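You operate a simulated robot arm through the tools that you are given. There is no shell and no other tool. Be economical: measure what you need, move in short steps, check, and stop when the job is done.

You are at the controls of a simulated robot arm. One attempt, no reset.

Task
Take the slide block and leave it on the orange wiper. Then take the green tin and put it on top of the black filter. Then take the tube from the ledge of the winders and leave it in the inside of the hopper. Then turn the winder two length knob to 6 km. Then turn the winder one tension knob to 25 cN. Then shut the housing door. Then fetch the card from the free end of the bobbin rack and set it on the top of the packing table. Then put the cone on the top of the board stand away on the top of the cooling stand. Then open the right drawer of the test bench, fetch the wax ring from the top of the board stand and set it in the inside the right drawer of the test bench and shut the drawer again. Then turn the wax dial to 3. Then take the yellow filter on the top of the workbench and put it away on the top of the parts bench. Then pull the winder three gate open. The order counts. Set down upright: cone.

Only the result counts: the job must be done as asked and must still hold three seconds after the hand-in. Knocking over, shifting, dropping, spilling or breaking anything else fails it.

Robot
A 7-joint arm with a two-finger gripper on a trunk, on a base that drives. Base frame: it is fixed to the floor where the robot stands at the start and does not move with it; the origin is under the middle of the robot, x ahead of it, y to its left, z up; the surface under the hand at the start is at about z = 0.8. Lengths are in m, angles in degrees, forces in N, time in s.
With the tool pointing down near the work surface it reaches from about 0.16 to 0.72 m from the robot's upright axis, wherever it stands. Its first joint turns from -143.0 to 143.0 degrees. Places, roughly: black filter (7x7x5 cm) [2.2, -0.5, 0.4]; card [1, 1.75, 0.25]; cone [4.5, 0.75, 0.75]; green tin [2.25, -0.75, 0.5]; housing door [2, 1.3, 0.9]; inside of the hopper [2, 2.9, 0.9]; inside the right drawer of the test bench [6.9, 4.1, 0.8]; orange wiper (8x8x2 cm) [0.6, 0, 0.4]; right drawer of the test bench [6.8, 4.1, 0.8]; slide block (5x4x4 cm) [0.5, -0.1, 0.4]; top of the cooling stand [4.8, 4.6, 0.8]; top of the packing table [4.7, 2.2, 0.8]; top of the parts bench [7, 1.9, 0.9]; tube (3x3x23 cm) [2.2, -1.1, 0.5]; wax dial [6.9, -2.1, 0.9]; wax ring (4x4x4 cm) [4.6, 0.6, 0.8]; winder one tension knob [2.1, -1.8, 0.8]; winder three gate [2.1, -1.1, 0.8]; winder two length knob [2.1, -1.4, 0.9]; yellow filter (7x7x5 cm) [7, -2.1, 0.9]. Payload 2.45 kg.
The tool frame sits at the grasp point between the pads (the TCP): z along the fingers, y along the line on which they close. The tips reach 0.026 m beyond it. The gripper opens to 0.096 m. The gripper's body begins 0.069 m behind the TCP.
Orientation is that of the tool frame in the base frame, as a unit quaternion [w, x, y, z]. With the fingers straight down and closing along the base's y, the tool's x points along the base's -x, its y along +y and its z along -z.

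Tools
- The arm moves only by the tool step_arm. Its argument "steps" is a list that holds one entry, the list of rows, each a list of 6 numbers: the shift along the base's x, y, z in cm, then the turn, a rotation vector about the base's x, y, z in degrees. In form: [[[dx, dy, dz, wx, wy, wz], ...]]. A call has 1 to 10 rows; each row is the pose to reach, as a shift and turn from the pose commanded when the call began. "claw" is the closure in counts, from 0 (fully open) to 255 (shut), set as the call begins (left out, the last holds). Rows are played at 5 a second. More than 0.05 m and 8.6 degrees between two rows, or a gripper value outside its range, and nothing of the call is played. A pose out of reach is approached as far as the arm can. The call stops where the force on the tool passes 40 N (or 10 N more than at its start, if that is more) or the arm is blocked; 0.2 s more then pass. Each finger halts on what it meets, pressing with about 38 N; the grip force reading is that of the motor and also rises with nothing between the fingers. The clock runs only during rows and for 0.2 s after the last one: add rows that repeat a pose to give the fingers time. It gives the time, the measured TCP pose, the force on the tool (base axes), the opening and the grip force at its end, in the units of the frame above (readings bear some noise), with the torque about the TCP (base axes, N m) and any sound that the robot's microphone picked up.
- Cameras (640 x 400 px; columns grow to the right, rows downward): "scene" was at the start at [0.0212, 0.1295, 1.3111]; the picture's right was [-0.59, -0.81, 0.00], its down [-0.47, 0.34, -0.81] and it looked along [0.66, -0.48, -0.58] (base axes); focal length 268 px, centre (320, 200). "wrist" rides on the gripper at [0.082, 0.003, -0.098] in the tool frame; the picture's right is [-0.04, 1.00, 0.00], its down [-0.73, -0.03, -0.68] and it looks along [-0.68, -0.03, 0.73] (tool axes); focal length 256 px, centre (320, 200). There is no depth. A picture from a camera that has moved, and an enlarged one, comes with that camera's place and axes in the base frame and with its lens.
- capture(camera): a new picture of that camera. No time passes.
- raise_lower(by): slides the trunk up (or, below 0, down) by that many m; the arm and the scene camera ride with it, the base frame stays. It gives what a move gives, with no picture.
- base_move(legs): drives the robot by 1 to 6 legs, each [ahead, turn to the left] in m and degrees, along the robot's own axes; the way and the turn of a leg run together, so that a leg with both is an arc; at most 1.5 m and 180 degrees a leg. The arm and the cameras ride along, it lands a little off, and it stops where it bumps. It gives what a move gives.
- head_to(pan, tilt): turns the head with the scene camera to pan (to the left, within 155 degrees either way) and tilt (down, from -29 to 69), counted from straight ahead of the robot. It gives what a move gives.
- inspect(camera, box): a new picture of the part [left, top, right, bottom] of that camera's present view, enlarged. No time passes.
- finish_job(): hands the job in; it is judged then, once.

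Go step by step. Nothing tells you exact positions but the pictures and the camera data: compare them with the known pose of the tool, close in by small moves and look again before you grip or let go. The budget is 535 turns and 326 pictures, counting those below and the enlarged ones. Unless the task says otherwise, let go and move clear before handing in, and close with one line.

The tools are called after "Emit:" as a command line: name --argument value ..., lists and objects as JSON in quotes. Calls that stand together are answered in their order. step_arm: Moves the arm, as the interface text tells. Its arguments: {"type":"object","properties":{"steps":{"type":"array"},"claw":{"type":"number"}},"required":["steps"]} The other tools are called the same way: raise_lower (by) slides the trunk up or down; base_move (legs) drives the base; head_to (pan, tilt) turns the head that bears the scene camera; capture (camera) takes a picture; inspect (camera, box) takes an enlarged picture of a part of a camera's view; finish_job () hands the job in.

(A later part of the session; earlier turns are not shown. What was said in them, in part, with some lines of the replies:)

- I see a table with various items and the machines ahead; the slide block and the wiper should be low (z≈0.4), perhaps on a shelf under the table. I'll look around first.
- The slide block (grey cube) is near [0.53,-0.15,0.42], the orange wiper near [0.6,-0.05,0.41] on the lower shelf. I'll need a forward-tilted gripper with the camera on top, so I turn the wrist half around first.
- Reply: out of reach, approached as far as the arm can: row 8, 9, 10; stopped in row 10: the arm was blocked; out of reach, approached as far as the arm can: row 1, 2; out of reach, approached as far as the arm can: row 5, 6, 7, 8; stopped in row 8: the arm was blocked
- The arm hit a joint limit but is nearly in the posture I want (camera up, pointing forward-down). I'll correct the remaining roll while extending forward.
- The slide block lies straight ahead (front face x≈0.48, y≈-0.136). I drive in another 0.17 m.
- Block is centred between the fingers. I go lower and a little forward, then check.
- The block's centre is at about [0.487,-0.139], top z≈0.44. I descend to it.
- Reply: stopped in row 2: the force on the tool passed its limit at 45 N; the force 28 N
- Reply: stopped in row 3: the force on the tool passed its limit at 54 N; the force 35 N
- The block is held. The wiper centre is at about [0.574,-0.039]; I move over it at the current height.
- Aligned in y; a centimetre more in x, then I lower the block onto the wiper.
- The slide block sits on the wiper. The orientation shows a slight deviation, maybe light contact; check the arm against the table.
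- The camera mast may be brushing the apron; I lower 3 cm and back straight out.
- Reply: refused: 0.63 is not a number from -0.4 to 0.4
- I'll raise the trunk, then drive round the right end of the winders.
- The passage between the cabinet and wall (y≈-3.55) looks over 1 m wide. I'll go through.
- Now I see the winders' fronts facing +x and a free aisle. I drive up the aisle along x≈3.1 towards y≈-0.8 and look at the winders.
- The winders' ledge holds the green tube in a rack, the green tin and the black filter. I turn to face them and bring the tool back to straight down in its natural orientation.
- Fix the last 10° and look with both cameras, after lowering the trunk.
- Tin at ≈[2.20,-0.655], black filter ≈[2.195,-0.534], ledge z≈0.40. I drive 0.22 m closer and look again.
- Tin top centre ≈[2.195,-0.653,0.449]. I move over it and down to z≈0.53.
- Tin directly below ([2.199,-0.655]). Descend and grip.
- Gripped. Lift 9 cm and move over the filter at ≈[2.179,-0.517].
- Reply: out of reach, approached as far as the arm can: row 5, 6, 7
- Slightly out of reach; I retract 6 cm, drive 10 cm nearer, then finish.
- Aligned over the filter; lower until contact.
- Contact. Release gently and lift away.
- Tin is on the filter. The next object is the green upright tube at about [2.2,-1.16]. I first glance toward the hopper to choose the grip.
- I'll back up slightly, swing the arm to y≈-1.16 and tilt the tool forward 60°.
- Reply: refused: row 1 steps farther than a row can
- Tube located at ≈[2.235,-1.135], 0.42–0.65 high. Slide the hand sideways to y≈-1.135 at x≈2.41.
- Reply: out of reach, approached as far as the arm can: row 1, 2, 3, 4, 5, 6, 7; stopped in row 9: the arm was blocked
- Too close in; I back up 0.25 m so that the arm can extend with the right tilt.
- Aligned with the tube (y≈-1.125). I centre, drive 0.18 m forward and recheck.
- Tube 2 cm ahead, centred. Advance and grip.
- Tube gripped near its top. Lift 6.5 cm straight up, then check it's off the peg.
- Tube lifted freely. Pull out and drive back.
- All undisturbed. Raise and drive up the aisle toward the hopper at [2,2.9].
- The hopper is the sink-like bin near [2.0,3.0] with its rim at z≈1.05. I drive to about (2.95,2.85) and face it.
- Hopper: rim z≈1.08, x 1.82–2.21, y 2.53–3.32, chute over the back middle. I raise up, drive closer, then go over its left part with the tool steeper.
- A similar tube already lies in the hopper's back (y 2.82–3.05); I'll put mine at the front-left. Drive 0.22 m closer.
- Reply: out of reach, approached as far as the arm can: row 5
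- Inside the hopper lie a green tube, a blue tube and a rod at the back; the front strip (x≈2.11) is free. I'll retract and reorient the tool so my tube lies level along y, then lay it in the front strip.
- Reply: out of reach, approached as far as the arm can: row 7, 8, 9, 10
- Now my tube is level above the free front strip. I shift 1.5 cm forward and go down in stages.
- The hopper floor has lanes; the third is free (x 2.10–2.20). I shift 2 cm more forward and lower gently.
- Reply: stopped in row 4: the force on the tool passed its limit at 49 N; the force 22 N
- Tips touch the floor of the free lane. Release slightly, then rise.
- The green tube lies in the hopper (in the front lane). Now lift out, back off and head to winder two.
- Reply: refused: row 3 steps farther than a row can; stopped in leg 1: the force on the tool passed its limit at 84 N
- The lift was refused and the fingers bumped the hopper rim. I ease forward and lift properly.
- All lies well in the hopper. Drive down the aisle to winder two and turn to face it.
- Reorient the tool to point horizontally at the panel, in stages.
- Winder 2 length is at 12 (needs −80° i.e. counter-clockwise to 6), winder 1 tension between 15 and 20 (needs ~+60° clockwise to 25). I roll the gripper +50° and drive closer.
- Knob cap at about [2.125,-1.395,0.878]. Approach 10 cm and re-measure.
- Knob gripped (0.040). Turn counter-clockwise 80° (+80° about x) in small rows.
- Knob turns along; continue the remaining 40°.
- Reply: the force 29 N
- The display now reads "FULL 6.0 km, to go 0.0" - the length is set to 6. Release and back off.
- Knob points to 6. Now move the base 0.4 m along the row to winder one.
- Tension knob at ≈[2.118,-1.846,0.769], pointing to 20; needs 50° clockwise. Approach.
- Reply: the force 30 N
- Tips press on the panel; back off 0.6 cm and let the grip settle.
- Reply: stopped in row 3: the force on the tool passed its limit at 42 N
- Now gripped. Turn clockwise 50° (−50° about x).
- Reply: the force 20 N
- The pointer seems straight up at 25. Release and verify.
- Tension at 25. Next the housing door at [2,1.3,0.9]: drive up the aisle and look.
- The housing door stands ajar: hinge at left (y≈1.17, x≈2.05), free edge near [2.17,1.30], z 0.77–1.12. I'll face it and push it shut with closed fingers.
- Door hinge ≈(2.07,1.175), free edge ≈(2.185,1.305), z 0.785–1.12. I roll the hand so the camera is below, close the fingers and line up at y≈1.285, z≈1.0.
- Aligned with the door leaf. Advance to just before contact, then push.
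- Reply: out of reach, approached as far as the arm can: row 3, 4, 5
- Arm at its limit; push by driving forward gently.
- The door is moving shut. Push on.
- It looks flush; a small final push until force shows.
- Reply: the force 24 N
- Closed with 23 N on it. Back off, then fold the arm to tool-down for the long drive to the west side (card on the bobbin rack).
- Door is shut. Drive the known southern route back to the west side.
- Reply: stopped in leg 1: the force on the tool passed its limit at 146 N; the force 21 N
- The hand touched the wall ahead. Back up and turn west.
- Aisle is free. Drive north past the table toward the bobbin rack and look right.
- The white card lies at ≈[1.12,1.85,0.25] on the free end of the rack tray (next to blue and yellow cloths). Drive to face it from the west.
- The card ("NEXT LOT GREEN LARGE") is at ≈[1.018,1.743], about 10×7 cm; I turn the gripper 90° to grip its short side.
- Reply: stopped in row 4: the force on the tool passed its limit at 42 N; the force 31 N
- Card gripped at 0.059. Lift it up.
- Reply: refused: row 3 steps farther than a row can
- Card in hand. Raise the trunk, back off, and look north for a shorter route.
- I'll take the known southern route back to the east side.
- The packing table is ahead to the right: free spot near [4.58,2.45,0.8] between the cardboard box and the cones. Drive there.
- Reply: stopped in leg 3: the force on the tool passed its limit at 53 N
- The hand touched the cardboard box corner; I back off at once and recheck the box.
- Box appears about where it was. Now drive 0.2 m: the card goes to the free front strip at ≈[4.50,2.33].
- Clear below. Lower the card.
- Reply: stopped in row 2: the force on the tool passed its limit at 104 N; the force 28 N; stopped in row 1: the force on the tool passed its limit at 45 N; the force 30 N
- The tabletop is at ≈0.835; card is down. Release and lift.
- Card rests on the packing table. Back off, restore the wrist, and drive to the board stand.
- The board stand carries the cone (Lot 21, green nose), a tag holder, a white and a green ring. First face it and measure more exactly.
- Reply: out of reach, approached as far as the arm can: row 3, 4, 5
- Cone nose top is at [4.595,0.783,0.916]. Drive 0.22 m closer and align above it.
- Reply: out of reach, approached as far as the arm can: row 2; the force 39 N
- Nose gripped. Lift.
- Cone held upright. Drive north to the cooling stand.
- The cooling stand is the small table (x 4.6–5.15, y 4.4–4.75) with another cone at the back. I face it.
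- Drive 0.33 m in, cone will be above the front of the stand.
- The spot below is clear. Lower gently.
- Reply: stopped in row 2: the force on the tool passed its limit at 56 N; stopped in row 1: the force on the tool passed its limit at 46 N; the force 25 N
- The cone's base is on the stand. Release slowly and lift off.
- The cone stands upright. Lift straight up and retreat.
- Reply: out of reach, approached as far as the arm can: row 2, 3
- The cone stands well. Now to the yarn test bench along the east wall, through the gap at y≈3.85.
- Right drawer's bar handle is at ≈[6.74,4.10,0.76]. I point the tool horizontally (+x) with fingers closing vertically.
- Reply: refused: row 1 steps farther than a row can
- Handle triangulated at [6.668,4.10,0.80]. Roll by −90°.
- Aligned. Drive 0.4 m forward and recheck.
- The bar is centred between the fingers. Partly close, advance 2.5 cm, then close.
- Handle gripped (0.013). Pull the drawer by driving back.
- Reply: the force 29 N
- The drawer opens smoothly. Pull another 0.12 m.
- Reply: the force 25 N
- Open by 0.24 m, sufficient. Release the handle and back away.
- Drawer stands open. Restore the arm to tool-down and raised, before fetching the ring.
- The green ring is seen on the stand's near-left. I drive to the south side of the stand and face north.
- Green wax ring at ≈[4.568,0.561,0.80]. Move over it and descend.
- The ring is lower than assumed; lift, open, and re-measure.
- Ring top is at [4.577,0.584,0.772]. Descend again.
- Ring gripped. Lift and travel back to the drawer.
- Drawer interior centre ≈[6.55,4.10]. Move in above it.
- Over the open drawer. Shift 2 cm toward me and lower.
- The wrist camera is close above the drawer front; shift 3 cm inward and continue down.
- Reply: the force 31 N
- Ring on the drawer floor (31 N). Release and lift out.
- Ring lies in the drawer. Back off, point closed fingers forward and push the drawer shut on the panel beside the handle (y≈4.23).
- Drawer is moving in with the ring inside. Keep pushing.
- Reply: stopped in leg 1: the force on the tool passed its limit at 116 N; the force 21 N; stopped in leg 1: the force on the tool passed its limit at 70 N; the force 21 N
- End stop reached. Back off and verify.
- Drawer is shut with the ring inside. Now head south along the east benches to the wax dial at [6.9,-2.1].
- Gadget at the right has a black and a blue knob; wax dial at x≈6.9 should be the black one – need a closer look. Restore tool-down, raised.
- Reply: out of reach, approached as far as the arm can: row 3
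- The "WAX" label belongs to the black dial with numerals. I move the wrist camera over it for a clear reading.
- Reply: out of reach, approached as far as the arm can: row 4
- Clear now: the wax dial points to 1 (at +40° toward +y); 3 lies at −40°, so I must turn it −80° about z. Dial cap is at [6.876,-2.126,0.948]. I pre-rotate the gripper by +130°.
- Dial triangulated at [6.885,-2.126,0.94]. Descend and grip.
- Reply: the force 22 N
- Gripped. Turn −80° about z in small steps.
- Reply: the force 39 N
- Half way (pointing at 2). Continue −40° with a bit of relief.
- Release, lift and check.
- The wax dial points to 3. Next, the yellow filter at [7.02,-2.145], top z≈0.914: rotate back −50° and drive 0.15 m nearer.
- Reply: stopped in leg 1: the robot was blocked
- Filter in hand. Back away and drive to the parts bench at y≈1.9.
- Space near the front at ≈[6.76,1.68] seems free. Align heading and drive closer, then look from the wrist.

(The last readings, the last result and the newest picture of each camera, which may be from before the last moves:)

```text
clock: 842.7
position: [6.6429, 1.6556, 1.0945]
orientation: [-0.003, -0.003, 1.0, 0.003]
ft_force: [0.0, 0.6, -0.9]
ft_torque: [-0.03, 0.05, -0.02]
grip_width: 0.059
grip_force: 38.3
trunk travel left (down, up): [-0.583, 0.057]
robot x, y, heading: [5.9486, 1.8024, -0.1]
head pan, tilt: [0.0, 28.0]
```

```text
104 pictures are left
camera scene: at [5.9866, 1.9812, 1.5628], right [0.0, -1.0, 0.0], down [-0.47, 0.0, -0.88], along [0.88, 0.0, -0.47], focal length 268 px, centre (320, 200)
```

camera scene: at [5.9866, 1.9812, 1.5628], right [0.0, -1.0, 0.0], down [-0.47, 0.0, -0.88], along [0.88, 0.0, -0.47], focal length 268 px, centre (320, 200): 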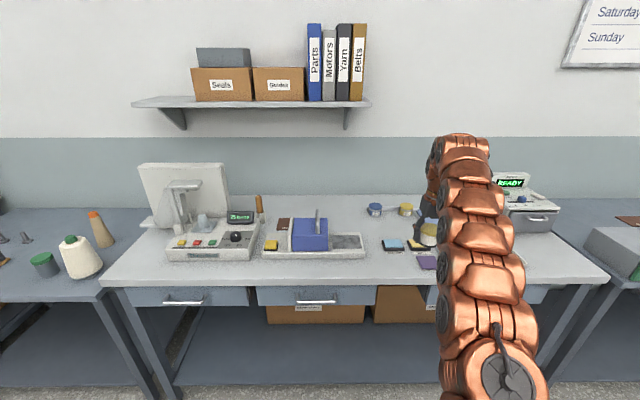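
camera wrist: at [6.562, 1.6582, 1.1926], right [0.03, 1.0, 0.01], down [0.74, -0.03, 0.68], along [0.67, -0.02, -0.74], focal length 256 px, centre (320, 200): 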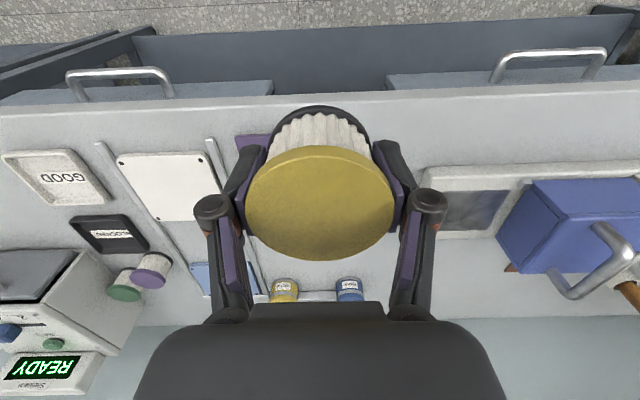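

Free spot at ≈[6.755,1.725] between the tray and the cards. Drive 0.12 m and shift over it.

Emit:
base_move --legs '[[0.12, 0]]'

Emit:
step_arm --steps '[[[0, 3.5, -3, 0, 0, 0], [-0.5, 7, -6, 0, 0, 0]]]'

Emit:
capture --camera "wrist"

Emit:
inspect --camera "scene" --box '[250, 200, 490, 340]'

```text
clock: 843.9
position: [6.7629, 1.6553, 1.095]
orientation: [-0.002, -0.004, 1.0, 0.004]
ft_force: [0.5, -0.6, -0.4]
ft_torque: [-0.02, -0.01, -0.02]
grip_width: 0.0591
grip_force: 38.0
trunk travel left (down, up): [-0.583, 0.057]
robot x, y, heading: [6.0639, 1.7991, -0.3]
head pan, tilt: [0.0, 28.0]
```

```text
clock: 844.5
position: [6.7606, 1.7289, 1.0351]
orientation: [-0.004, -0.004, 1.0, 0.004]
ft_force: [0.6, -0.6, -0.3]
ft_torque: [0.03, 0.02, 0.02]
grip_width: 0.0592
grip_force: 37.8
trunk travel left (down, up): [-0.583, 0.057]
robot x, y, heading: [6.0659, 1.7979, -0.2]
head pan, tilt: [0.0, 28.0]
```

```text
103 pictures are left
camera wrist: at [6.6796, 1.7322, 1.1352], right [0.03, 1.0, 0.01], down [0.74, -0.03, 0.67], along [0.67, -0.02, -0.74], focal length 256 px, centre (320, 200)
```

wrist: 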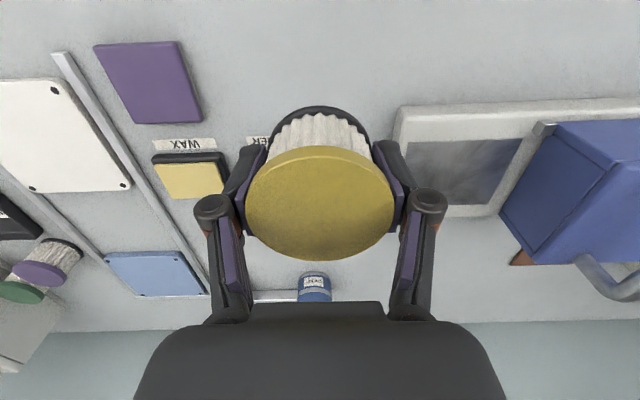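

```text
2.67 times, centred on (370, 270) of scene
camera zoom: at [6.1073, 1.9807, 1.5628], right [0.0, -1.0, 0.0], down [-0.47, 0.0, -0.88], along [0.88, 0.0, -0.47], focal length 716 px, centre (187, 13)
```

zoom: 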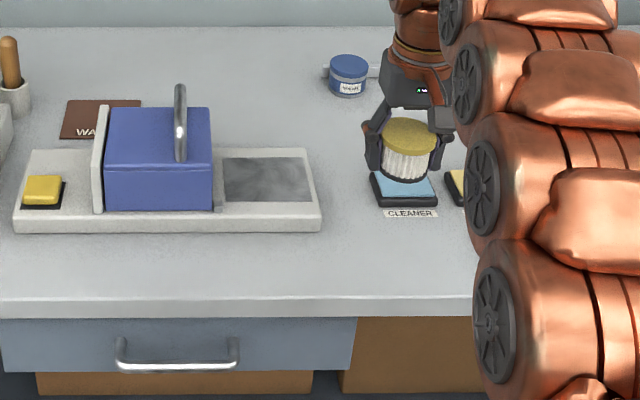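

Clear spot verified (front edge x≈6.68, tray from y 1.80, pad from x 6.82). Lower the filter.

Emit:
step_arm --steps '[[[-0.6, 0.2, -3, 0, 0, 0], [-0.6, 0.2, -6, 0, 0, 0], [-0.6, 0.2, -8, 0, 0, 0]]]'

Emit:
step_arm --steps '[[[0, 0, -0.6, 0, 0, 0], [0, 0, -1.2, 0, 0, 0], [0, 0, -1.8, 0, 0, 0], [0, 0, -2.4, 0, 0, 0], [0, 0, -3.0, 0, 0, 0], [0, 0, -3.6, 0, 0, 0], [0, 0, -4.2, 0, 0, 0]]]'

Emit:
inspect --camera "scene" --box '[250, 200, 490, 340]'

```text
clock: 845.3
position: [6.753, 1.7278, 0.9565]
orientation: [-0.002, -0.004, 1.0, 0.004]
ft_force: [0.4, -0.2, -0.8]
ft_torque: [0.03, -0.05, 0.01]
grip_width: 0.0591
grip_force: 38.0
trunk travel left (down, up): [-0.583, 0.057]
robot x, y, heading: [6.0673, 1.7978, -0.1]
head pan, tilt: [0.0, 28.0]
```

```text
clock: 846.9
position: [6.7527, 1.7294, 0.9141]
orientation: [-0.002, -0.005, 1.0, 0.003]
ft_force: [0.7, 0.4, -0.4]
ft_torque: [0.04, 0.02, 0.06]
grip_width: 0.059
grip_force: 37.8
trunk travel left (down, up): [-0.583, 0.057]
robot x, y, heading: [6.0655, 1.8014, -0.2]
head pan, tilt: [0.0, 28.0]
```

```text
2.67 times, centred on (370, 270) of scene
camera zoom: at [6.1073, 1.9811, 1.5628], right [0.0, -1.0, 0.0], down [-0.47, 0.0, -0.88], along [0.88, 0.0, -0.47], focal length 716 px, centre (187, 13)
```

zoom: 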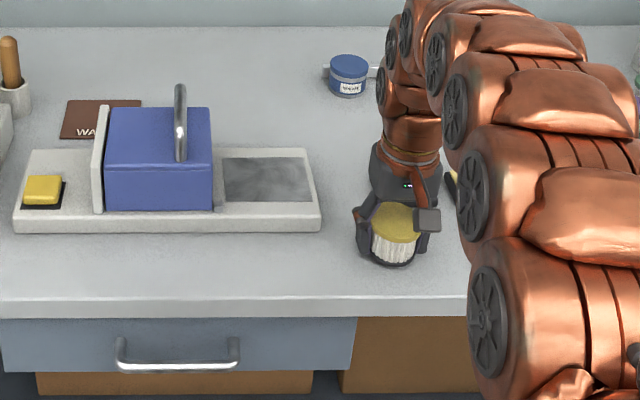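

Nearly down; continue to contact.

Emit:
step_arm --steps '[[[0, 0, -0.4, 0, 0, 0], [0, 0, -0.8, 0, 0, 0], [0, 0, -1.2, 0, 0, 0], [0, 0, -1.6, 0, 0, 0], [0, 0, -2.0, 0, 0, 0]]]'

```text
clock: 848.0
position: [6.7544, 1.7281, 0.9025]
orientation: [0.004, -0.005, 1.0, 0.003]
ft_force: [-6.3, 1.0, 21.6]
ft_torque: [-0.31, 0.51, -0.17]
grip_width: 0.0591
grip_force: 38.0
trunk travel left (down, up): [-0.583, 0.057]
robot x, y, heading: [6.0631, 1.7997, 0.1]
head pan, tilt: [0.0, 28.0]
stopped in row 5: the force on the tool passed its limit at 43 N (the readings are from after the stop); the commanded pose is now the measured one
```

Contact. Release (limited opening), lift.

Emit:
step_arm --steps '[[[0, 0, 0.2, 0, 0, 0], [0, 0, 0.2, 0, 0, 0], [0, 0, 0.2, 0, 0, 0]]]' --claw 45

Emit:
step_arm --steps '[[[0, 0, 4, 0, 0, 0], [0, 0, 8, 0, 0, 0], [0, 0, 12, 0, 0, 0], [-2, 0, 16, 0, 0, 0]]]'

Emit:
capture --camera "wrist"

```text
clock: 848.8
position: [6.7548, 1.7261, 0.902]
orientation: [0.001, -0.005, 1.0, 0.003]
ft_force: [0.0, 0.3, 0.6]
ft_torque: [0.0, -0.01, -0.02]
grip_width: 0.0788
grip_force: 0.2
trunk travel left (down, up): [-0.583, 0.057]
robot x, y, heading: [6.0659, 1.8017, -0.0]
head pan, tilt: [0.0, 28.0]
```

```text
clock: 849.8
position: [6.7347, 1.7277, 1.0644]
orientation: [0.0, -0.004, 1.0, 0.004]
ft_force: [-1.3, -0.1, -1.2]
ft_torque: [0.01, 0.02, 0.0]
grip_width: 0.0789
grip_force: 0.1
trunk travel left (down, up): [-0.583, 0.057]
robot x, y, heading: [6.0707, 1.8011, -0.1]
head pan, tilt: [0.0, 28.0]
```

```text
100 pictures are left
camera wrist: at [6.6534, 1.7308, 1.1614], right [0.03, 1.0, 0.01], down [0.73, -0.03, 0.68], along [0.68, -0.02, -0.73], focal length 256 px, centre (320, 200)
```

wrist: 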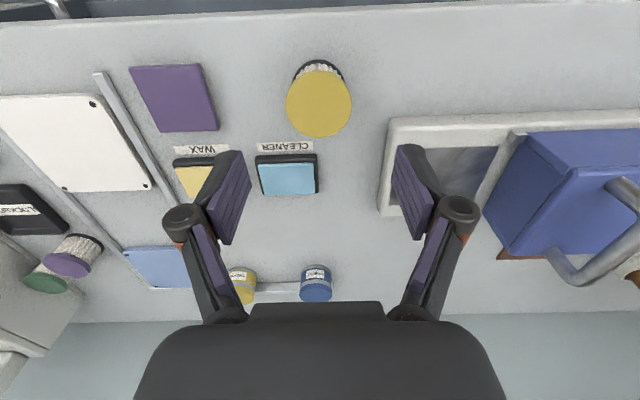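

The filter stands on the parts bench. Last task: winder three's gate. Drive back via the corridor at y≈-0.05 to the winders.

Emit:
base_move --legs '[[-0.45, 0], [0, -90], [1.5, 0], [0.33, 0], [0, -90]]'

Emit:
head_to --pan 0 --tilt 15

Emit:
capture --camera "scene"

```text
clock: 869.0
position: [5.0018, -0.0292, 1.0639]
orientation: [0.003, 1.0, 0.024, -0.001]
ft_force: [-0.1, -0.5, -0.3]
ft_torque: [0.04, -0.03, -0.02]
grip_width: 0.0794
grip_force: 0.1
trunk travel left (down, up): [-0.583, 0.057]
robot x, y, heading: [5.6693, -0.0746, -177.8]
head pan, tilt: [0.0, 28.0]
```

```text
clock: 869.8
position: [5.0007, -0.0288, 1.0631]
orientation: [0.002, 1.0, 0.022, -0.001]
ft_force: [0.3, -0.5, 0.3]
ft_torque: [-0.03, -0.02, -0.01]
grip_width: 0.0791
grip_force: 0.0
trunk travel left (down, up): [-0.583, 0.057]
robot x, y, heading: [5.6749, -0.0759, -178.3]
head pan, tilt: [0.0, 15.0]
```

```text
99 pictures are left
camera scene: at [5.6362, -0.2592, 1.5837], right [-0.04, 1.0, 0.0], down [0.26, 0.01, -0.97], along [-0.97, -0.03, -0.26], focal length 268 px, centre (320, 200)
```

scene: 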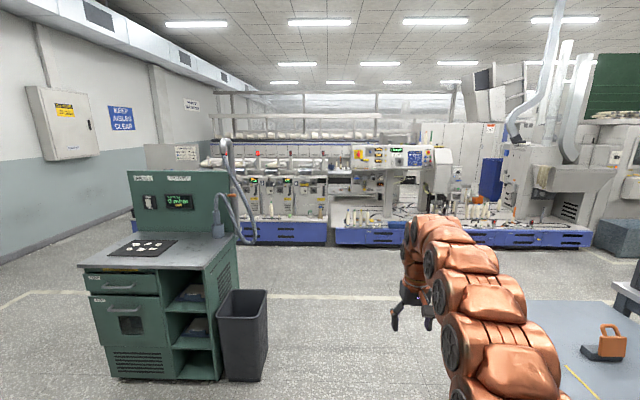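

Emit:
base_move --legs '[[0, -2.5], [1.5, 0], [0.85, 0], [0, 90], [0.95, 0], [0, -90]]'

Emit:
head_to --pan 0 --tilt 28

Emit:
capture --camera "scene"

```text
clock: 893.7
position: [2.6215, -0.9116, 1.0634]
orientation: [0.003, 1.0, -0.007, -0.001]
ft_force: [-0.3, 0.2, 0.0]
ft_torque: [-0.01, -0.01, 0.02]
grip_width: 0.079
grip_force: 0.1
trunk travel left (down, up): [-0.583, 0.057]
robot x, y, heading: [3.2885, -1.0009, 178.5]
head pan, tilt: [0.0, 15.0]
```

```text
clock: 894.5
position: [2.6213, -0.9121, 1.0642]
orientation: [0.002, 1.0, -0.008, -0.002]
ft_force: [0.1, -0.2, 0.1]
ft_torque: [-0.04, -0.06, 0.0]
grip_width: 0.0793
grip_force: 0.0
trunk travel left (down, up): [-0.583, 0.057]
robot x, y, heading: [3.2888, -1.0019, 178.8]
head pan, tilt: [0.0, 28.0]
```

```text
98 pictures are left
camera scene: at [3.2437, -1.181, 1.5628], right [0.03, 1.0, 0.0], down [0.47, -0.01, -0.88], along [-0.88, 0.02, -0.47], focal length 268 px, centre (320, 200)
```

scene: 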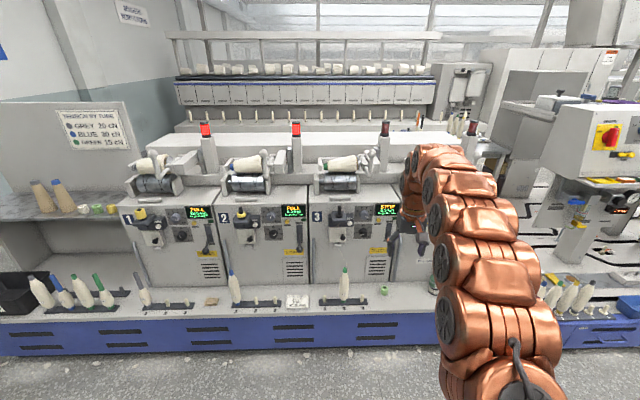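

Emit:
inspect --camera "scene" --box '[305, 190, 405, 260]'

```text
5.71 times, centred on (355, 225) of scene
camera zoom: at [3.2437, -1.181, 1.5628], right [0.03, 1.0, 0.0], down [0.47, -0.01, -0.88], along [-0.88, 0.02, -0.47], focal length 1533 px, centre (120, 57)
```

zoom: 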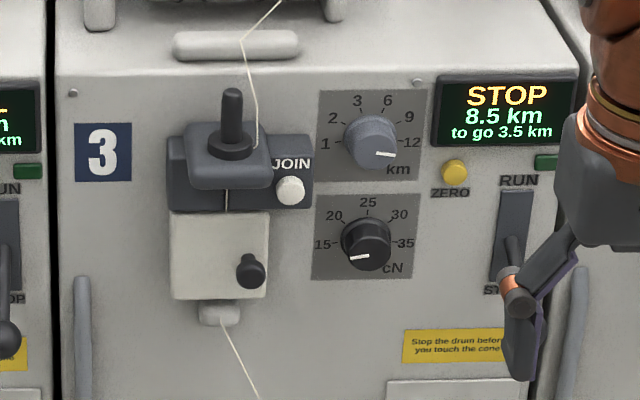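

Winder 3's gate: the white plate with a black knob at its lower right (≈[2.14,-1.04,0.76]), likely hinged at its left edge. Lower the trunk and set the tool horizontal with fingers closing vertically.

Emit:
raise_lower --by -0.28

Emit:
step_arm --steps '[[[0, -1, 0, 0, 8.5, 0], [0, -2, 0, 0, 17, 0], [0, -3, 0, 0, 25.5, 0], [0, -4, 0, 0, 34, 0], [0, -5, 0, 0, 42.5, 0], [0, -6, 0, 0, 51, 0], [0, -7, 0, 0, 59.5, 0], [0, -8, 0, 0, 68, 0], [0, -9, 0, 0, 76.5, 0], [0, -10, 0, 0, 85, 0]]]' --claw 0

Emit:
step_arm --steps '[[[0, -1, 0, 0, 5, 0], [0, -1, 0, 8, 5, 0], [0, -2, 0, 16, 5, 0], [0, -2, 0, 24, 5, 0], [0, -2.5, 0, 32, 5, 0]]]'

```text
clock: 897.3
position: [2.6212, -0.9111, 0.7833]
orientation: [0.002, 1.0, -0.007, -0.001]
ft_force: [-0.3, -0.3, -0.4]
ft_torque: [0.02, 0.02, 0.02]
grip_width: 0.0791
grip_force: 0.1
trunk travel left (down, up): [-0.303, 0.337]
robot x, y, heading: [3.2891, -0.9987, 178.5]
head pan, tilt: [0.0, 28.0]
```

```text
clock: 899.5
position: [2.6159, -1.0127, 0.8013]
orientation: [0.008, 0.752, -0.003, -0.659]
ft_force: [0.6, -0.1, -0.4]
ft_torque: [0.01, -0.01, 0.0]
grip_width: 0.0961
grip_force: 0.0
out of reach, approached as far as the arm can: row 10
trunk travel left (down, up): [-0.303, 0.337]
robot x, y, heading: [3.287, -0.9998, 178.5]
head pan, tilt: [0.0, 28.0]
```

```text
clock: 900.7
position: [2.6113, -1.0419, 0.8036]
orientation: [0.197, -0.679, -0.183, 0.683]
ft_force: [-0.3, 0.0, 0.3]
ft_torque: [-0.01, 0.01, -0.01]
grip_width: 0.0961
grip_force: 0.0
out of reach, approached as far as the arm can: row 1, 2, 3, 4, 5
trunk travel left (down, up): [-0.303, 0.337]
robot x, y, heading: [3.2894, -0.9986, 178.4]
head pan, tilt: [0.0, 28.0]
```

Emit:
step_arm --steps '[[[-1, 0, 0, 8.2, 0, 0], [-2, 0, 0, 16.4, 0, 0], [-3, 0, 0, 24.6, 0, 0], [-4, 0, 0, 32.8, 0, 0], [-5, 0, 0, 41, 0, 0], [-6, 0, 0, 49.2, 0, 0], [-7, 0, 0, 57.4, 0, 0], [-8, 0, 0, 60, 0, 0]]]'

Emit:
capture --camera "wrist"

Emit:
capture --camera "scene"

```text
clock: 902.5
position: [2.5321, -1.0433, 0.8029]
orientation: [0.511, -0.491, -0.5, 0.498]
ft_force: [1.1, -0.1, 0.4]
ft_torque: [-0.03, -0.01, -0.03]
grip_width: 0.0962
grip_force: 0.1
trunk travel left (down, up): [-0.303, 0.337]
robot x, y, heading: [3.2906, -0.9981, 178.3]
head pan, tilt: [0.0, 28.0]
```

```text
96 pictures are left
camera wrist: at [2.6298, -0.9611, 0.7995], right [-0.02, -0.02, -1.0], down [0.68, -0.73, 0.0], along [-0.73, -0.68, 0.03], focal length 256 px, centre (320, 200)
```

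wrist: 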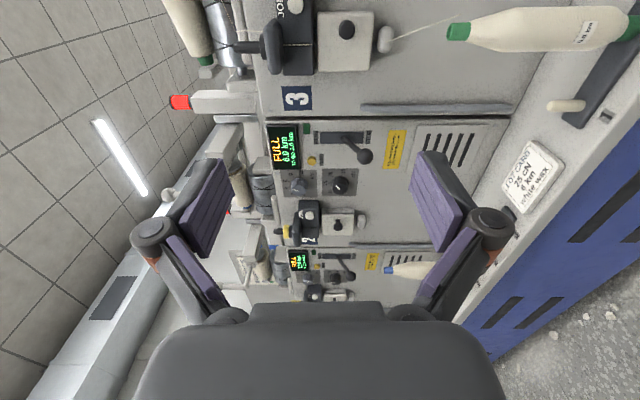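

```text
95 pictures are left
camera scene: at [3.2438, -1.1811, 1.2828], right [0.03, 1.0, 0.0], down [0.47, -0.01, -0.88], along [-0.88, 0.02, -0.47], focal length 268 px, centre (320, 200)
```

scene: 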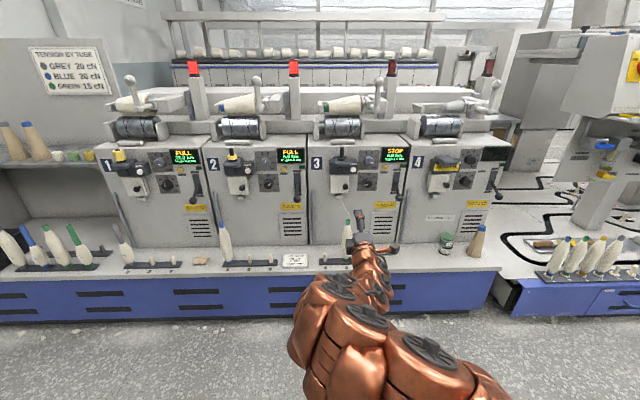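

Emit:
step_arm --steps '[[[0, 0, -2, 0, 0, 0], [0, 0, -3.8, 0, 0, 0]]]'

Emit:
base_move --legs '[[0.27, 0]]'

Emit:
capture --camera "wrist"

Emit:
inspect --camera "scene" --box '[290, 130, 410, 215]'

```text
clock: 903.1
position: [2.5305, -1.0448, 0.7646]
orientation: [0.51, -0.491, -0.5, 0.499]
ft_force: [0.3, -0.2, 0.8]
ft_torque: [-0.02, -0.05, -0.01]
grip_width: 0.0961
grip_force: 0.0
trunk travel left (down, up): [-0.303, 0.337]
robot x, y, heading: [3.2893, -1.004, 178.7]
head pan, tilt: [0.0, 28.0]
```

```text
clock: 905.0
position: [2.2635, -1.0432, 0.7648]
orientation: [0.508, -0.489, -0.502, 0.501]
ft_force: [-0.4, 0.1, 0.1]
ft_torque: [-0.02, 0.02, 0.01]
grip_width: 0.0961
grip_force: 0.0
trunk travel left (down, up): [-0.303, 0.337]
robot x, y, heading: [3.0223, -0.9945, 179.1]
head pan, tilt: [0.0, 28.0]
```

```text
94 pictures are left
camera wrist: at [2.3616, -0.9603, 0.7615], right [-0.02, -0.02, -1.0], down [0.68, -0.73, 0.0], along [-0.73, -0.68, 0.03], focal length 256 px, centre (320, 200)
```

wrist: 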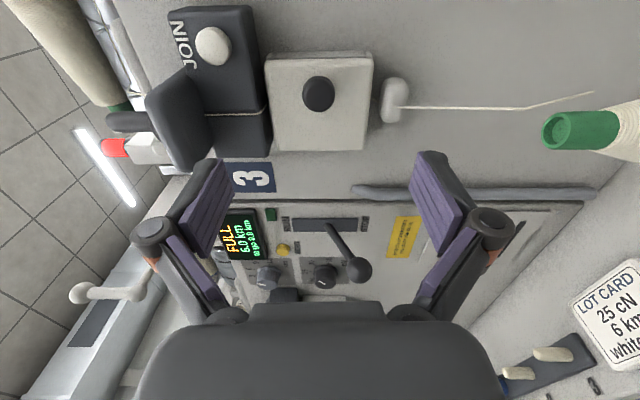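

```text
4.71 times, centred on (350, 172) of scene
camera zoom: at [2.9771, -1.1754, 1.2828], right [0.02, 1.0, 0.0], down [0.47, -0.01, -0.88], along [-0.88, 0.02, -0.47], focal length 1263 px, centre (179, 329)
```

zoom: 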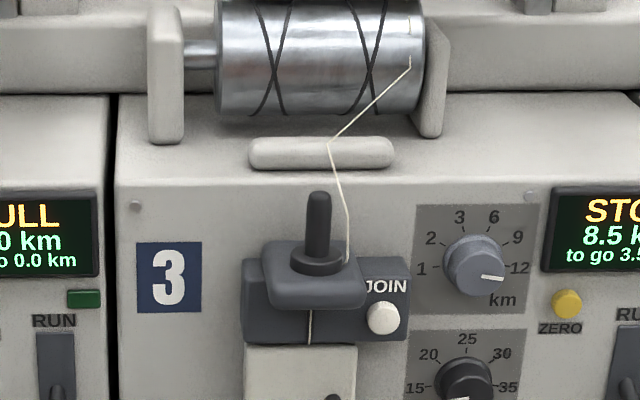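

Knob tip at [2.1385,-1.043,0.769]; the splicer box is just above, so approach with the fingers half closed.

Emit:
step_arm --steps '[[[0, 0, 0.3, 0, 0, 0], [0, 0, 0.3, 0, 0, 0], [0, 0, 0.3, 0, 0, 0], [-4, 0, 0.3, 0, 0, 0], [-8, 0, 0.3, 0, 0, 0]]]' --claw 125

Emit:
capture --camera "wrist"

```text
clock: 906.2
position: [2.1853, -1.0431, 0.7701]
orientation: [0.508, -0.489, -0.501, 0.501]
ft_force: [0.2, -0.1, 0.4]
ft_torque: [0.04, -0.01, -0.03]
grip_width: 0.049
grip_force: 0.0
trunk travel left (down, up): [-0.303, 0.337]
robot x, y, heading: [3.0206, -0.9936, 178.9]
head pan, tilt: [0.0, 28.0]
```

```text
92 pictures are left
camera wrist: at [2.2831, -0.9614, 0.7664], right [-0.02, -0.02, -1.0], down [0.68, -0.73, 0.0], along [-0.73, -0.68, 0.03], focal length 256 px, centre (320, 200)
```

wrist: 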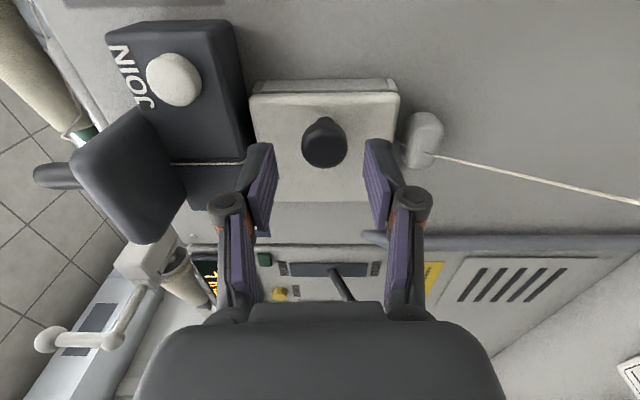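

Emit:
step_arm --steps '[[[-2, 0, 0, 0, 0, 0], [-4.2, 0, 0, 0, 0, 0]]]' --claw 140

Emit:
step_arm --steps '[[[0, 0, 0, 0, 0, 0], [0, 0, 0, 0, 0, 0], [0, 0, 0, 0, 0, 0], [0, 0, 0, 0, 0, 0]]]' --claw 230

Emit:
capture --camera "wrist"

```text
clock: 906.8
position: [2.1525, -1.044, 0.767]
orientation: [0.507, -0.489, -0.504, 0.5]
ft_force: [58.5, 2.6, 7.1]
ft_torque: [-0.1, 0.8, 0.45]
grip_width: 0.0576
grip_force: 23.7
trunk travel left (down, up): [-0.303, 0.337]
robot x, y, heading: [3.0218, -0.9927, 178.7]
head pan, tilt: [0.0, 28.0]
stopped in row 2: the force on the tool passed its limit at 69 N (the readings are from after the stop); the commanded pose is now the measured one
```

```text
clock: 907.1
position: [2.1557, -1.0434, 0.7676]
orientation: [0.507, -0.489, -0.506, 0.498]
ft_force: [99.9, 4.7, 3.6]
ft_torque: [-0.02, -0.75, 1.11]
grip_width: 0.039
grip_force: 33.5
trunk travel left (down, up): [-0.303, 0.337]
robot x, y, heading: [3.0214, -0.9967, 179.2]
head pan, tilt: [0.0, 28.0]
stopped in row 1: the force on the tool passed its limit at 75 N (the readings are from after the stop); the commanded pose is now the measured one
```

```text
91 pictures are left
camera wrist: at [2.255, -0.9613, 0.7645], right [-0.01, -0.01, -1.0], down [0.68, -0.73, 0.0], along [-0.73, -0.68, 0.02], focal length 256 px, centre (320, 200)
```

wrist: 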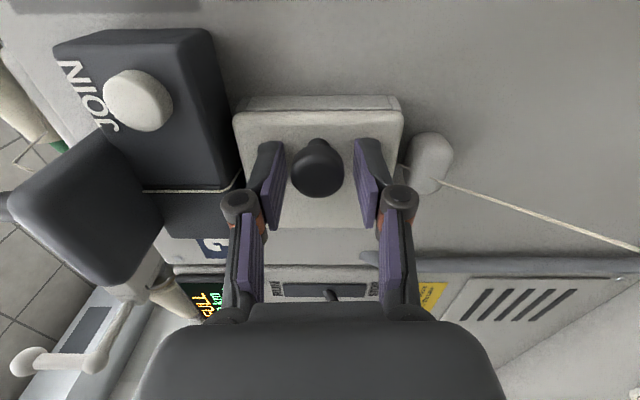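

Tips press on the gate plate; back off 1.2 cm, then close on the knob.

Emit:
step_arm --steps '[[[1.2, 0, 0, 0, 0, 0], [1.2, 0, 0.1, 0, 0, 0]]]' --claw 140

Emit:
step_arm --steps '[[[0, 0, 0, 0, 0, 0], [0, 0, 0, 0, 0, 0], [0, 0, 0, 0, 0, 0], [0, 0, 0, 0, 0, 0]]]' --claw 230

Emit:
capture --camera "wrist"

```text
clock: 907.7
position: [2.1619, -1.0461, 0.7663]
orientation: [0.507, -0.49, -0.505, 0.499]
ft_force: [-0.1, 0.0, 0.0]
ft_torque: [-0.03, 0.03, -0.03]
grip_width: 0.0433
grip_force: 0.2
trunk travel left (down, up): [-0.303, 0.337]
robot x, y, heading: [3.0192, -0.9957, 178.9]
head pan, tilt: [0.0, 28.0]
```

```text
clock: 908.7
position: [2.164, -1.0446, 0.7674]
orientation: [0.507, -0.489, -0.505, 0.499]
ft_force: [-9.4, -1.4, 13.1]
ft_torque: [0.13, 0.03, -0.56]
grip_width: 0.0242
grip_force: 45.0
trunk travel left (down, up): [-0.303, 0.337]
robot x, y, heading: [3.018, -0.9923, 178.9]
head pan, tilt: [0.0, 28.0]
```

```text
90 pictures are left
camera wrist: at [2.2614, -0.9622, 0.7648], right [-0.01, -0.02, -1.0], down [0.68, -0.73, 0.0], along [-0.73, -0.68, 0.02], focal length 256 px, centre (320, 200)
```

wrist: 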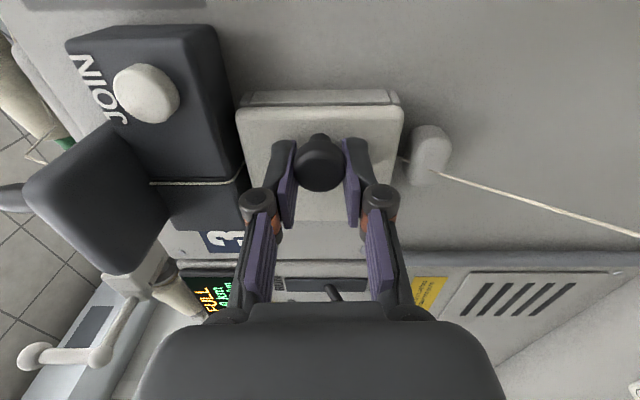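

Knob gripped. Pull out gently 2 cm and see.

Emit:
step_arm --steps '[[[0.7, 0, 0, 0, 0, 0], [1.4, -0.1, 0, 0, 0, 0], [2.0, -0.3, 0, 0, 0, 0]]]'

Emit:
capture --camera "wrist"

```text
clock: 909.5
position: [2.1822, -1.0516, 0.7686]
orientation: [0.506, -0.487, -0.506, 0.501]
ft_force: [-26.6, -16.5, 23.4]
ft_torque: [0.12, 0.05, -0.57]
grip_width: 0.0249
grip_force: 45.2
trunk travel left (down, up): [-0.303, 0.337]
robot x, y, heading: [3.0221, -0.9939, 178.6]
head pan, tilt: [0.0, 28.0]
```

```text
89 pictures are left
camera wrist: at [2.2812, -0.9671, 0.7647], right [-0.01, -0.02, -1.0], down [0.69, -0.73, 0.0], along [-0.73, -0.69, 0.02], focal length 256 px, centre (320, 200)
```

wrist: 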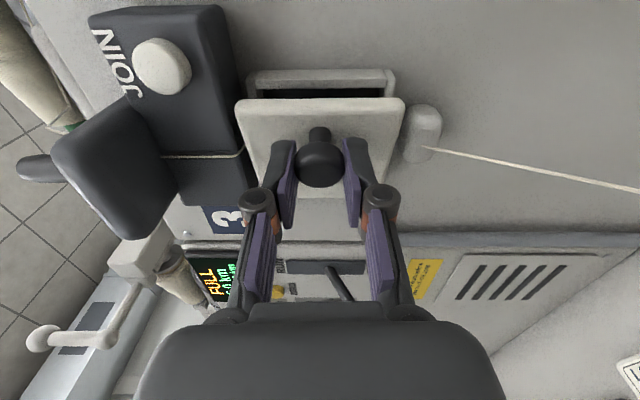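

The gate swings out with its hinge at the left. Follow the arc with a little yaw.

Emit:
step_arm --steps '[[[0, -1, 0.2, 0, 0, -2], [0.1, -2.1, 0.3, 0, 0, -5], [0.7, -3.4, 0.3, 0, 0, -10]]]'

Emit:
capture --camera "wrist"

```text
clock: 910.3
position: [2.1911, -1.0851, 0.7683]
orientation: [0.547, -0.531, -0.462, 0.453]
ft_force: [10.1, 6.4, 9.7]
ft_torque: [0.08, 0.03, -0.2]
grip_width: 0.0221
grip_force: 44.8
trunk travel left (down, up): [-0.303, 0.337]
robot x, y, heading: [3.0219, -0.9952, 179.0]
head pan, tilt: [0.0, 28.0]
```

```text
88 pictures are left
camera wrist: at [2.302, -1.0196, 0.7653], right [-0.01, -0.01, -1.0], down [0.55, -0.83, 0.01], along [-0.83, -0.55, 0.02], focal length 256 px, centre (320, 200)
```

wrist: 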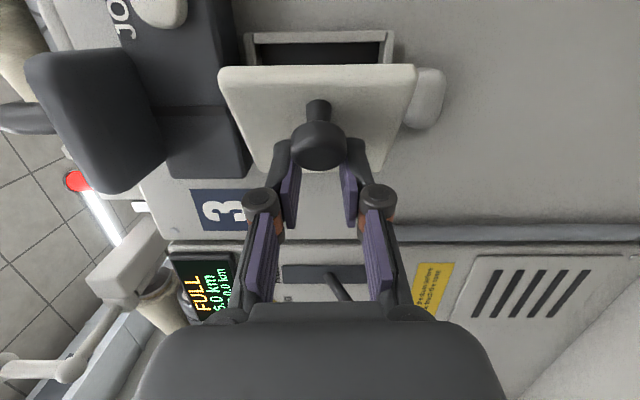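

Emit:
step_arm --steps '[[[0.6, -1.3, 0.1, 0, 0, -5], [0.8, -2.7, 0.1, 0, 0, -10], [0.8, -4.1, 0.1, 0, 0, -15]]]'

Emit:
capture --camera "wrist"

Emit:
capture --camera "scene"

```text
clock: 911.1
position: [2.1992, -1.123, 0.7687]
orientation: [0.602, -0.588, -0.387, 0.376]
ft_force: [-0.5, 0.4, -0.6]
ft_torque: [0.05, 0.0, 0.03]
grip_width: 0.0095
grip_force: 0.1
trunk travel left (down, up): [-0.303, 0.337]
robot x, y, heading: [3.0216, -0.9935, 179.2]
head pan, tilt: [0.0, 28.0]
```

```text
87 pictures are left
camera wrist: at [2.323, -1.0893, 0.766], right [-0.01, -0.01, -1.0], down [0.31, -0.95, 0.01], along [-0.95, -0.31, 0.02], focal length 256 px, centre (320, 200)
```

wrist: 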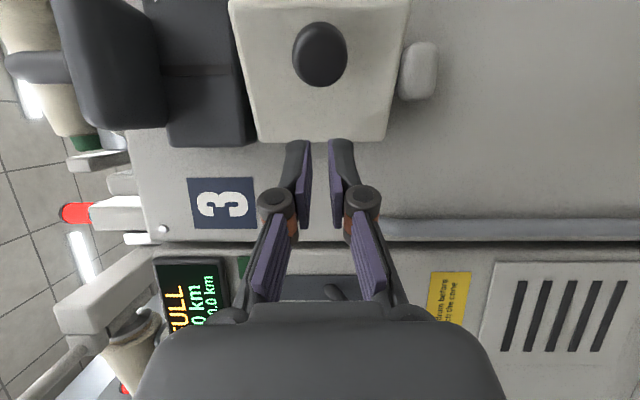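

```text
86 pictures are left
camera scene: at [2.9782, -1.1753, 1.2828], right [0.02, 1.0, 0.0], down [0.47, -0.01, -0.88], along [-0.88, 0.02, -0.47], focal length 268 px, centre (320, 200)
```

scene: 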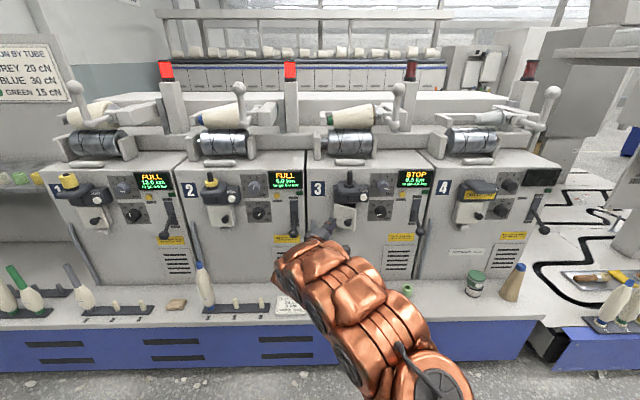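

Emit:
inspect --camera "scene" --box '[300, 165, 400, 245]'

```text
5.00 times, centred on (350, 205) of scene
camera zoom: at [2.9782, -1.1753, 1.2828], right [0.02, 1.0, 0.0], down [0.47, -0.01, -0.88], along [-0.88, 0.02, -0.47], focal length 1342 px, centre (170, 175)
```

zoom: 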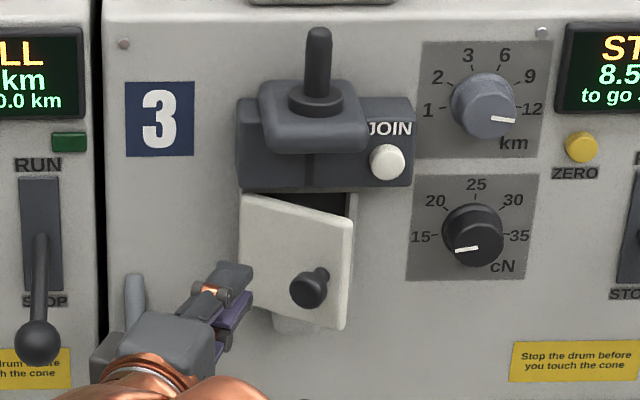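

The gate is open about 35° but the fingers slipped off the knob. I'll back out, then go behind the free edge with closed fingers and swing it further.

Emit:
step_arm --steps '[[[4, -1, 0, 0, 0, 0], [8, 0, 0, 0, 0, 7], [8, 3, 0, 0, 0, 14], [8, 6, 0, 0, 0, 21], [8, 9, 0, 0, 0, 28], [8, 10.5, 0, 0, 0, 35]]]' --claw 255

Emit:
capture --camera "wrist"

Emit:
inspect --camera "scene" --box '[300, 165, 400, 245]'

```text
clock: 912.5
position: [2.2794, -1.0161, 0.7683]
orientation: [-0.461, 0.443, 0.546, -0.542]
ft_force: [1.0, 0.1, 0.4]
ft_torque: [-0.02, 0.01, -0.03]
grip_width: 0.0001
grip_force: 28.0
trunk travel left (down, up): [-0.303, 0.337]
robot x, y, heading: [3.0251, -0.9913, 178.9]
head pan, tilt: [0.0, 28.0]
```

```text
84 pictures are left
camera wrist: at [2.3616, -0.9168, 0.7661], right [-0.01, -0.02, -1.0], down [0.8, -0.6, 0.01], along [-0.6, -0.8, 0.02], focal length 256 px, centre (320, 200)
```

wrist: 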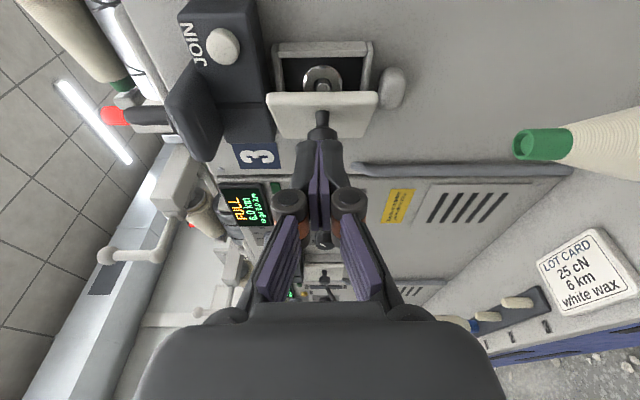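

```text
5.00 times, centred on (350, 205) of scene
camera zoom: at [2.9785, -1.1757, 1.2827], right [0.02, 1.0, 0.0], down [0.47, -0.01, -0.88], along [-0.88, 0.02, -0.47], focal length 1342 px, centre (170, 175)
```

zoom: 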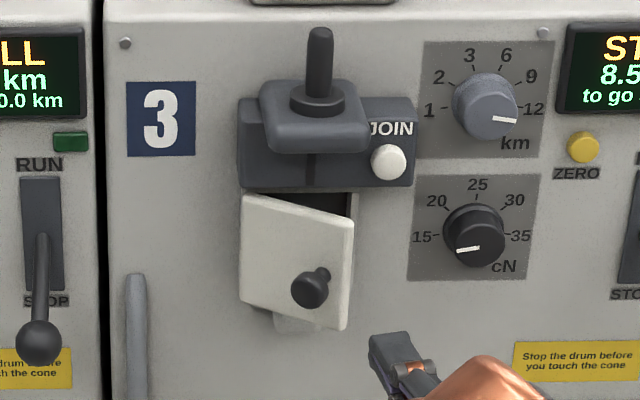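

Insert the fingertip behind the free edge (x≈2.137, y≈-1.008), then sweep to −y.

Emit:
step_arm --steps '[[[-3, 1.6, 0, 0, 0, 0], [-7, 1.6, 0, 0, 0, 0], [-10, 1.6, 0, 0, 0, 0], [-11.6, 1.3, 0, 0, 0, 0]]]'

Emit:
capture --camera "wrist"

Emit:
inspect --camera "scene" --box '[300, 165, 400, 245]'

```text
clock: 913.5
position: [2.1648, -1.0017, 0.7674]
orientation: [-0.461, 0.445, 0.546, -0.54]
ft_force: [0.1, 0.1, 0.5]
ft_torque: [0.0, -0.01, 0.01]
grip_width: 0.0
grip_force: 28.6
trunk travel left (down, up): [-0.303, 0.337]
robot x, y, heading: [3.0255, -0.9928, 178.8]
head pan, tilt: [0.0, 28.0]
```

```text
82 pictures are left
camera wrist: at [2.2469, -0.904, 0.7644], right [-0.01, -0.02, -1.0], down [0.8, -0.6, 0.01], along [-0.6, -0.8, 0.02], focal length 256 px, centre (320, 200)
```

wrist: 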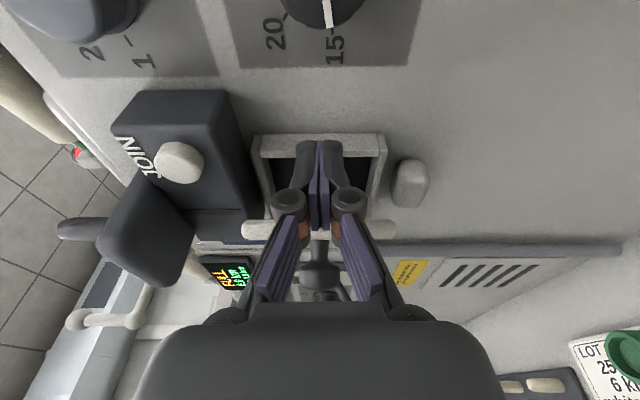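

```text
5.00 times, centred on (350, 205) of scene
camera zoom: at [2.9784, -1.1755, 1.2828], right [0.02, 1.0, 0.0], down [0.47, -0.01, -0.88], along [-0.88, 0.02, -0.47], focal length 1342 px, centre (170, 175)
```

zoom: 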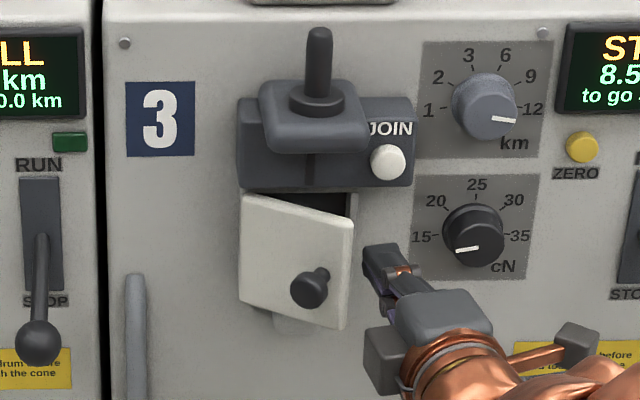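

Well placed. Sweep toward −y.

Emit:
step_arm --steps '[[[0, -1.5, 0, 0, 0, 0], [0, -3, 0, 0, 0, 0], [0.2, -4.5, 0, 0, 0, 0], [0.4, -6, 0, 0, 0, 0], [0.6, -7.5, 0, 0, 0, 0]]]'

Emit:
inspect --camera "scene" --box '[300, 165, 400, 245]'

Emit:
capture --camera "wrist"

```text
clock: 914.5
position: [2.1672, -1.052, 0.7659]
orientation: [-0.464, 0.45, 0.542, -0.537]
ft_force: [7.5, 4.7, 2.5]
ft_torque: [-0.11, -0.11, 0.22]
grip_width: 0.0061
grip_force: 28.0
trunk travel left (down, up): [-0.303, 0.337]
robot x, y, heading: [3.0223, -0.9938, 178.7]
head pan, tilt: [0.0, 28.0]
stopped in row 5: the force on the tool passed its limit at 49 N (the readings are from after the stop); the commanded pose is now the measured one
```

```text
5.00 times, centred on (350, 205) of scene
camera zoom: at [2.9786, -1.175, 1.2829], right [0.02, 1.0, 0.0], down [0.47, -0.01, -0.88], along [-0.88, 0.02, -0.47], focal length 1342 px, centre (170, 175)
```

zoom: 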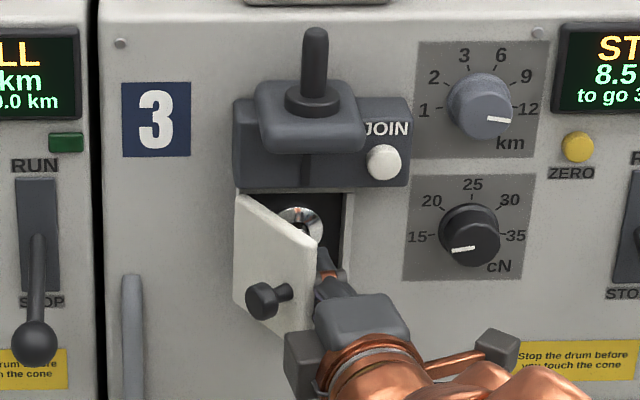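

```text
79 pictures are left
camera wrist: at [2.251, -0.9545, 0.763], right [0.0, -0.02, -1.0], down [0.79, -0.61, 0.01], along [-0.61, -0.79, 0.02], focal length 256 px, centre (320, 200)
```

wrist: 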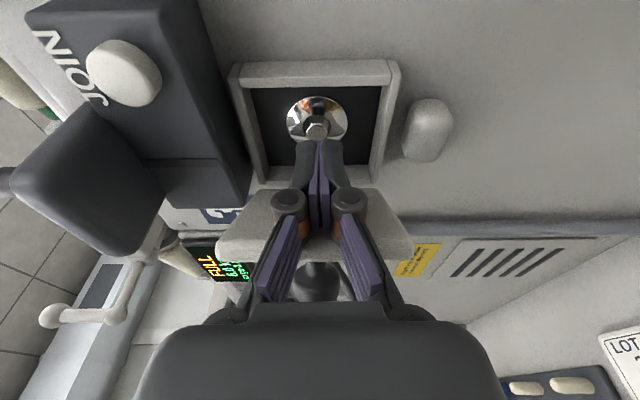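

The gate is ~60° open. Pull the tip 1.5 cm outward and sweep further.

Emit:
step_arm --steps '[[[1, 0, 0, 0, 0, 0], [1.8, 0, 0, 0, 0, 0], [1.8, -1.2, 0, 0, 0, 0], [1.8, -2.4, 0, 0, 0, 0], [1.8, -3.6, 0, 0, 0, 0], [1.8, -4.8, 0, 0, 0, 0]]]'

Emit:
inspect --camera "scene" --box '[300, 165, 400, 245]'

```text
clock: 915.9
position: [2.1841, -1.0949, 0.7674]
orientation: [-0.466, 0.453, 0.539, -0.536]
ft_force: [6.7, 31.4, 2.8]
ft_torque: [0.01, 0.37, -0.65]
grip_width: 0.0058
grip_force: 29.2
trunk travel left (down, up): [-0.303, 0.337]
robot x, y, heading: [3.0197, -0.9935, 178.6]
head pan, tilt: [0.0, 28.0]
```

```text
5.00 times, centred on (350, 205) of scene
camera zoom: at [2.9781, -1.1736, 1.2831], right [0.02, 1.0, 0.0], down [0.47, -0.01, -0.88], along [-0.88, 0.02, -0.47], focal length 1342 px, centre (170, 175)
```

zoom: 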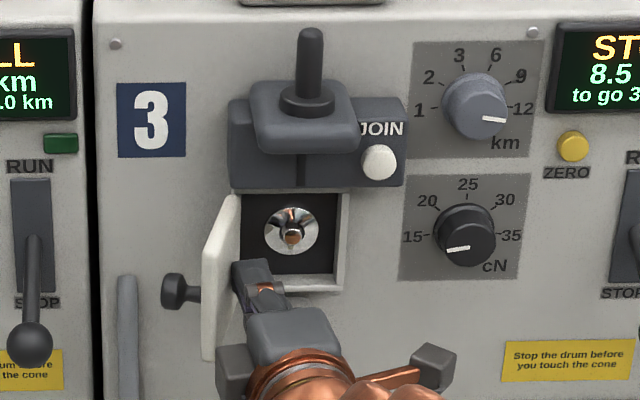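

The gate is fully open (~100°, end stop). Withdraw.

Emit:
step_arm --steps '[[[0, 1, 0, 0, 0, 0], [4, 2, 0, 0, 0, 0], [8, 2, 0, 0, 0, 0], [12, 2, 0, 0, 0, 0], [16, 2, 0, 0, 0, 0]]]'

Emit:
base_move --legs '[[-0.35, 0]]'

Emit:
capture --camera "scene"

Emit:
inspect --camera "scene" --box '[90, 120, 470, 290]'

```text
clock: 917.1
position: [2.3377, -1.081, 0.768]
orientation: [-0.464, 0.448, 0.543, -0.538]
ft_force: [0.7, -1.3, 0.6]
ft_torque: [0.01, 0.0, 0.0]
grip_width: 0.0
grip_force: 28.1
out of reach, approached as far as the arm can: row 5
trunk travel left (down, up): [-0.303, 0.337]
robot x, y, heading: [3.0213, -0.9942, 179.0]
head pan, tilt: [0.0, 28.0]
```

```text
clock: 919.4
position: [2.6878, -1.0823, 0.7688]
orientation: [-0.466, 0.452, 0.54, -0.535]
ft_force: [0.5, 0.9, 0.0]
ft_torque: [0.0, 0.02, 0.04]
grip_width: 0.0001
grip_force: 28.4
trunk travel left (down, up): [-0.303, 0.337]
robot x, y, heading: [3.3754, -1.0044, 178.0]
head pan, tilt: [0.0, 28.0]
```

```text
77 pictures are left
camera scene: at [3.3288, -1.1841, 1.2828], right [0.03, 1.0, 0.0], down [0.47, -0.01, -0.88], along [-0.88, 0.03, -0.47], focal length 268 px, centre (320, 200)
```

scene: 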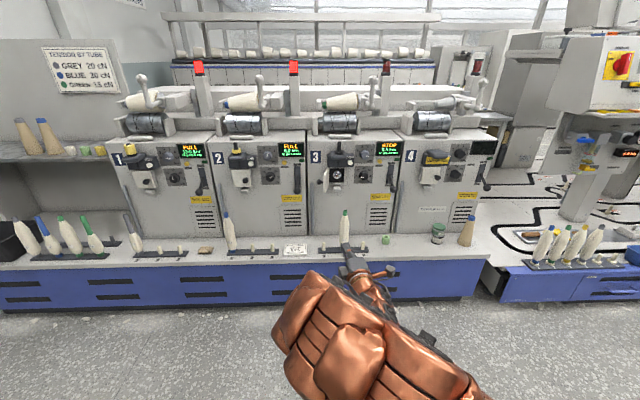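

```text
1.68 times, centred on (280, 205) of scene
camera zoom: at [3.3288, -1.1841, 1.2828], right [0.03, 1.0, 0.0], down [0.47, -0.01, -0.88], along [-0.88, 0.03, -0.47], focal length 452 px, centre (387, 192)
```

zoom: 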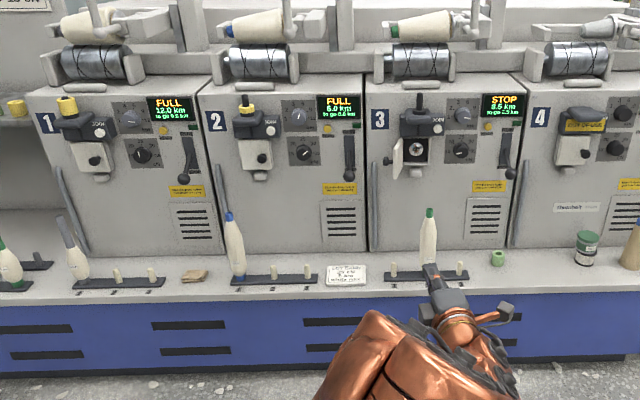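

The gate stays open, the knobs hold their settings and the tin is still on the filter. Handing in.

Emit:
finish_job

```text
The job is handed in.
```

All twelve tasks were carried out in the order asked and the job is handed in. One thing may count against it: my hand briefly bumped the cardboard box on the packing table, and I couldn't tell whether it shifted slightly.
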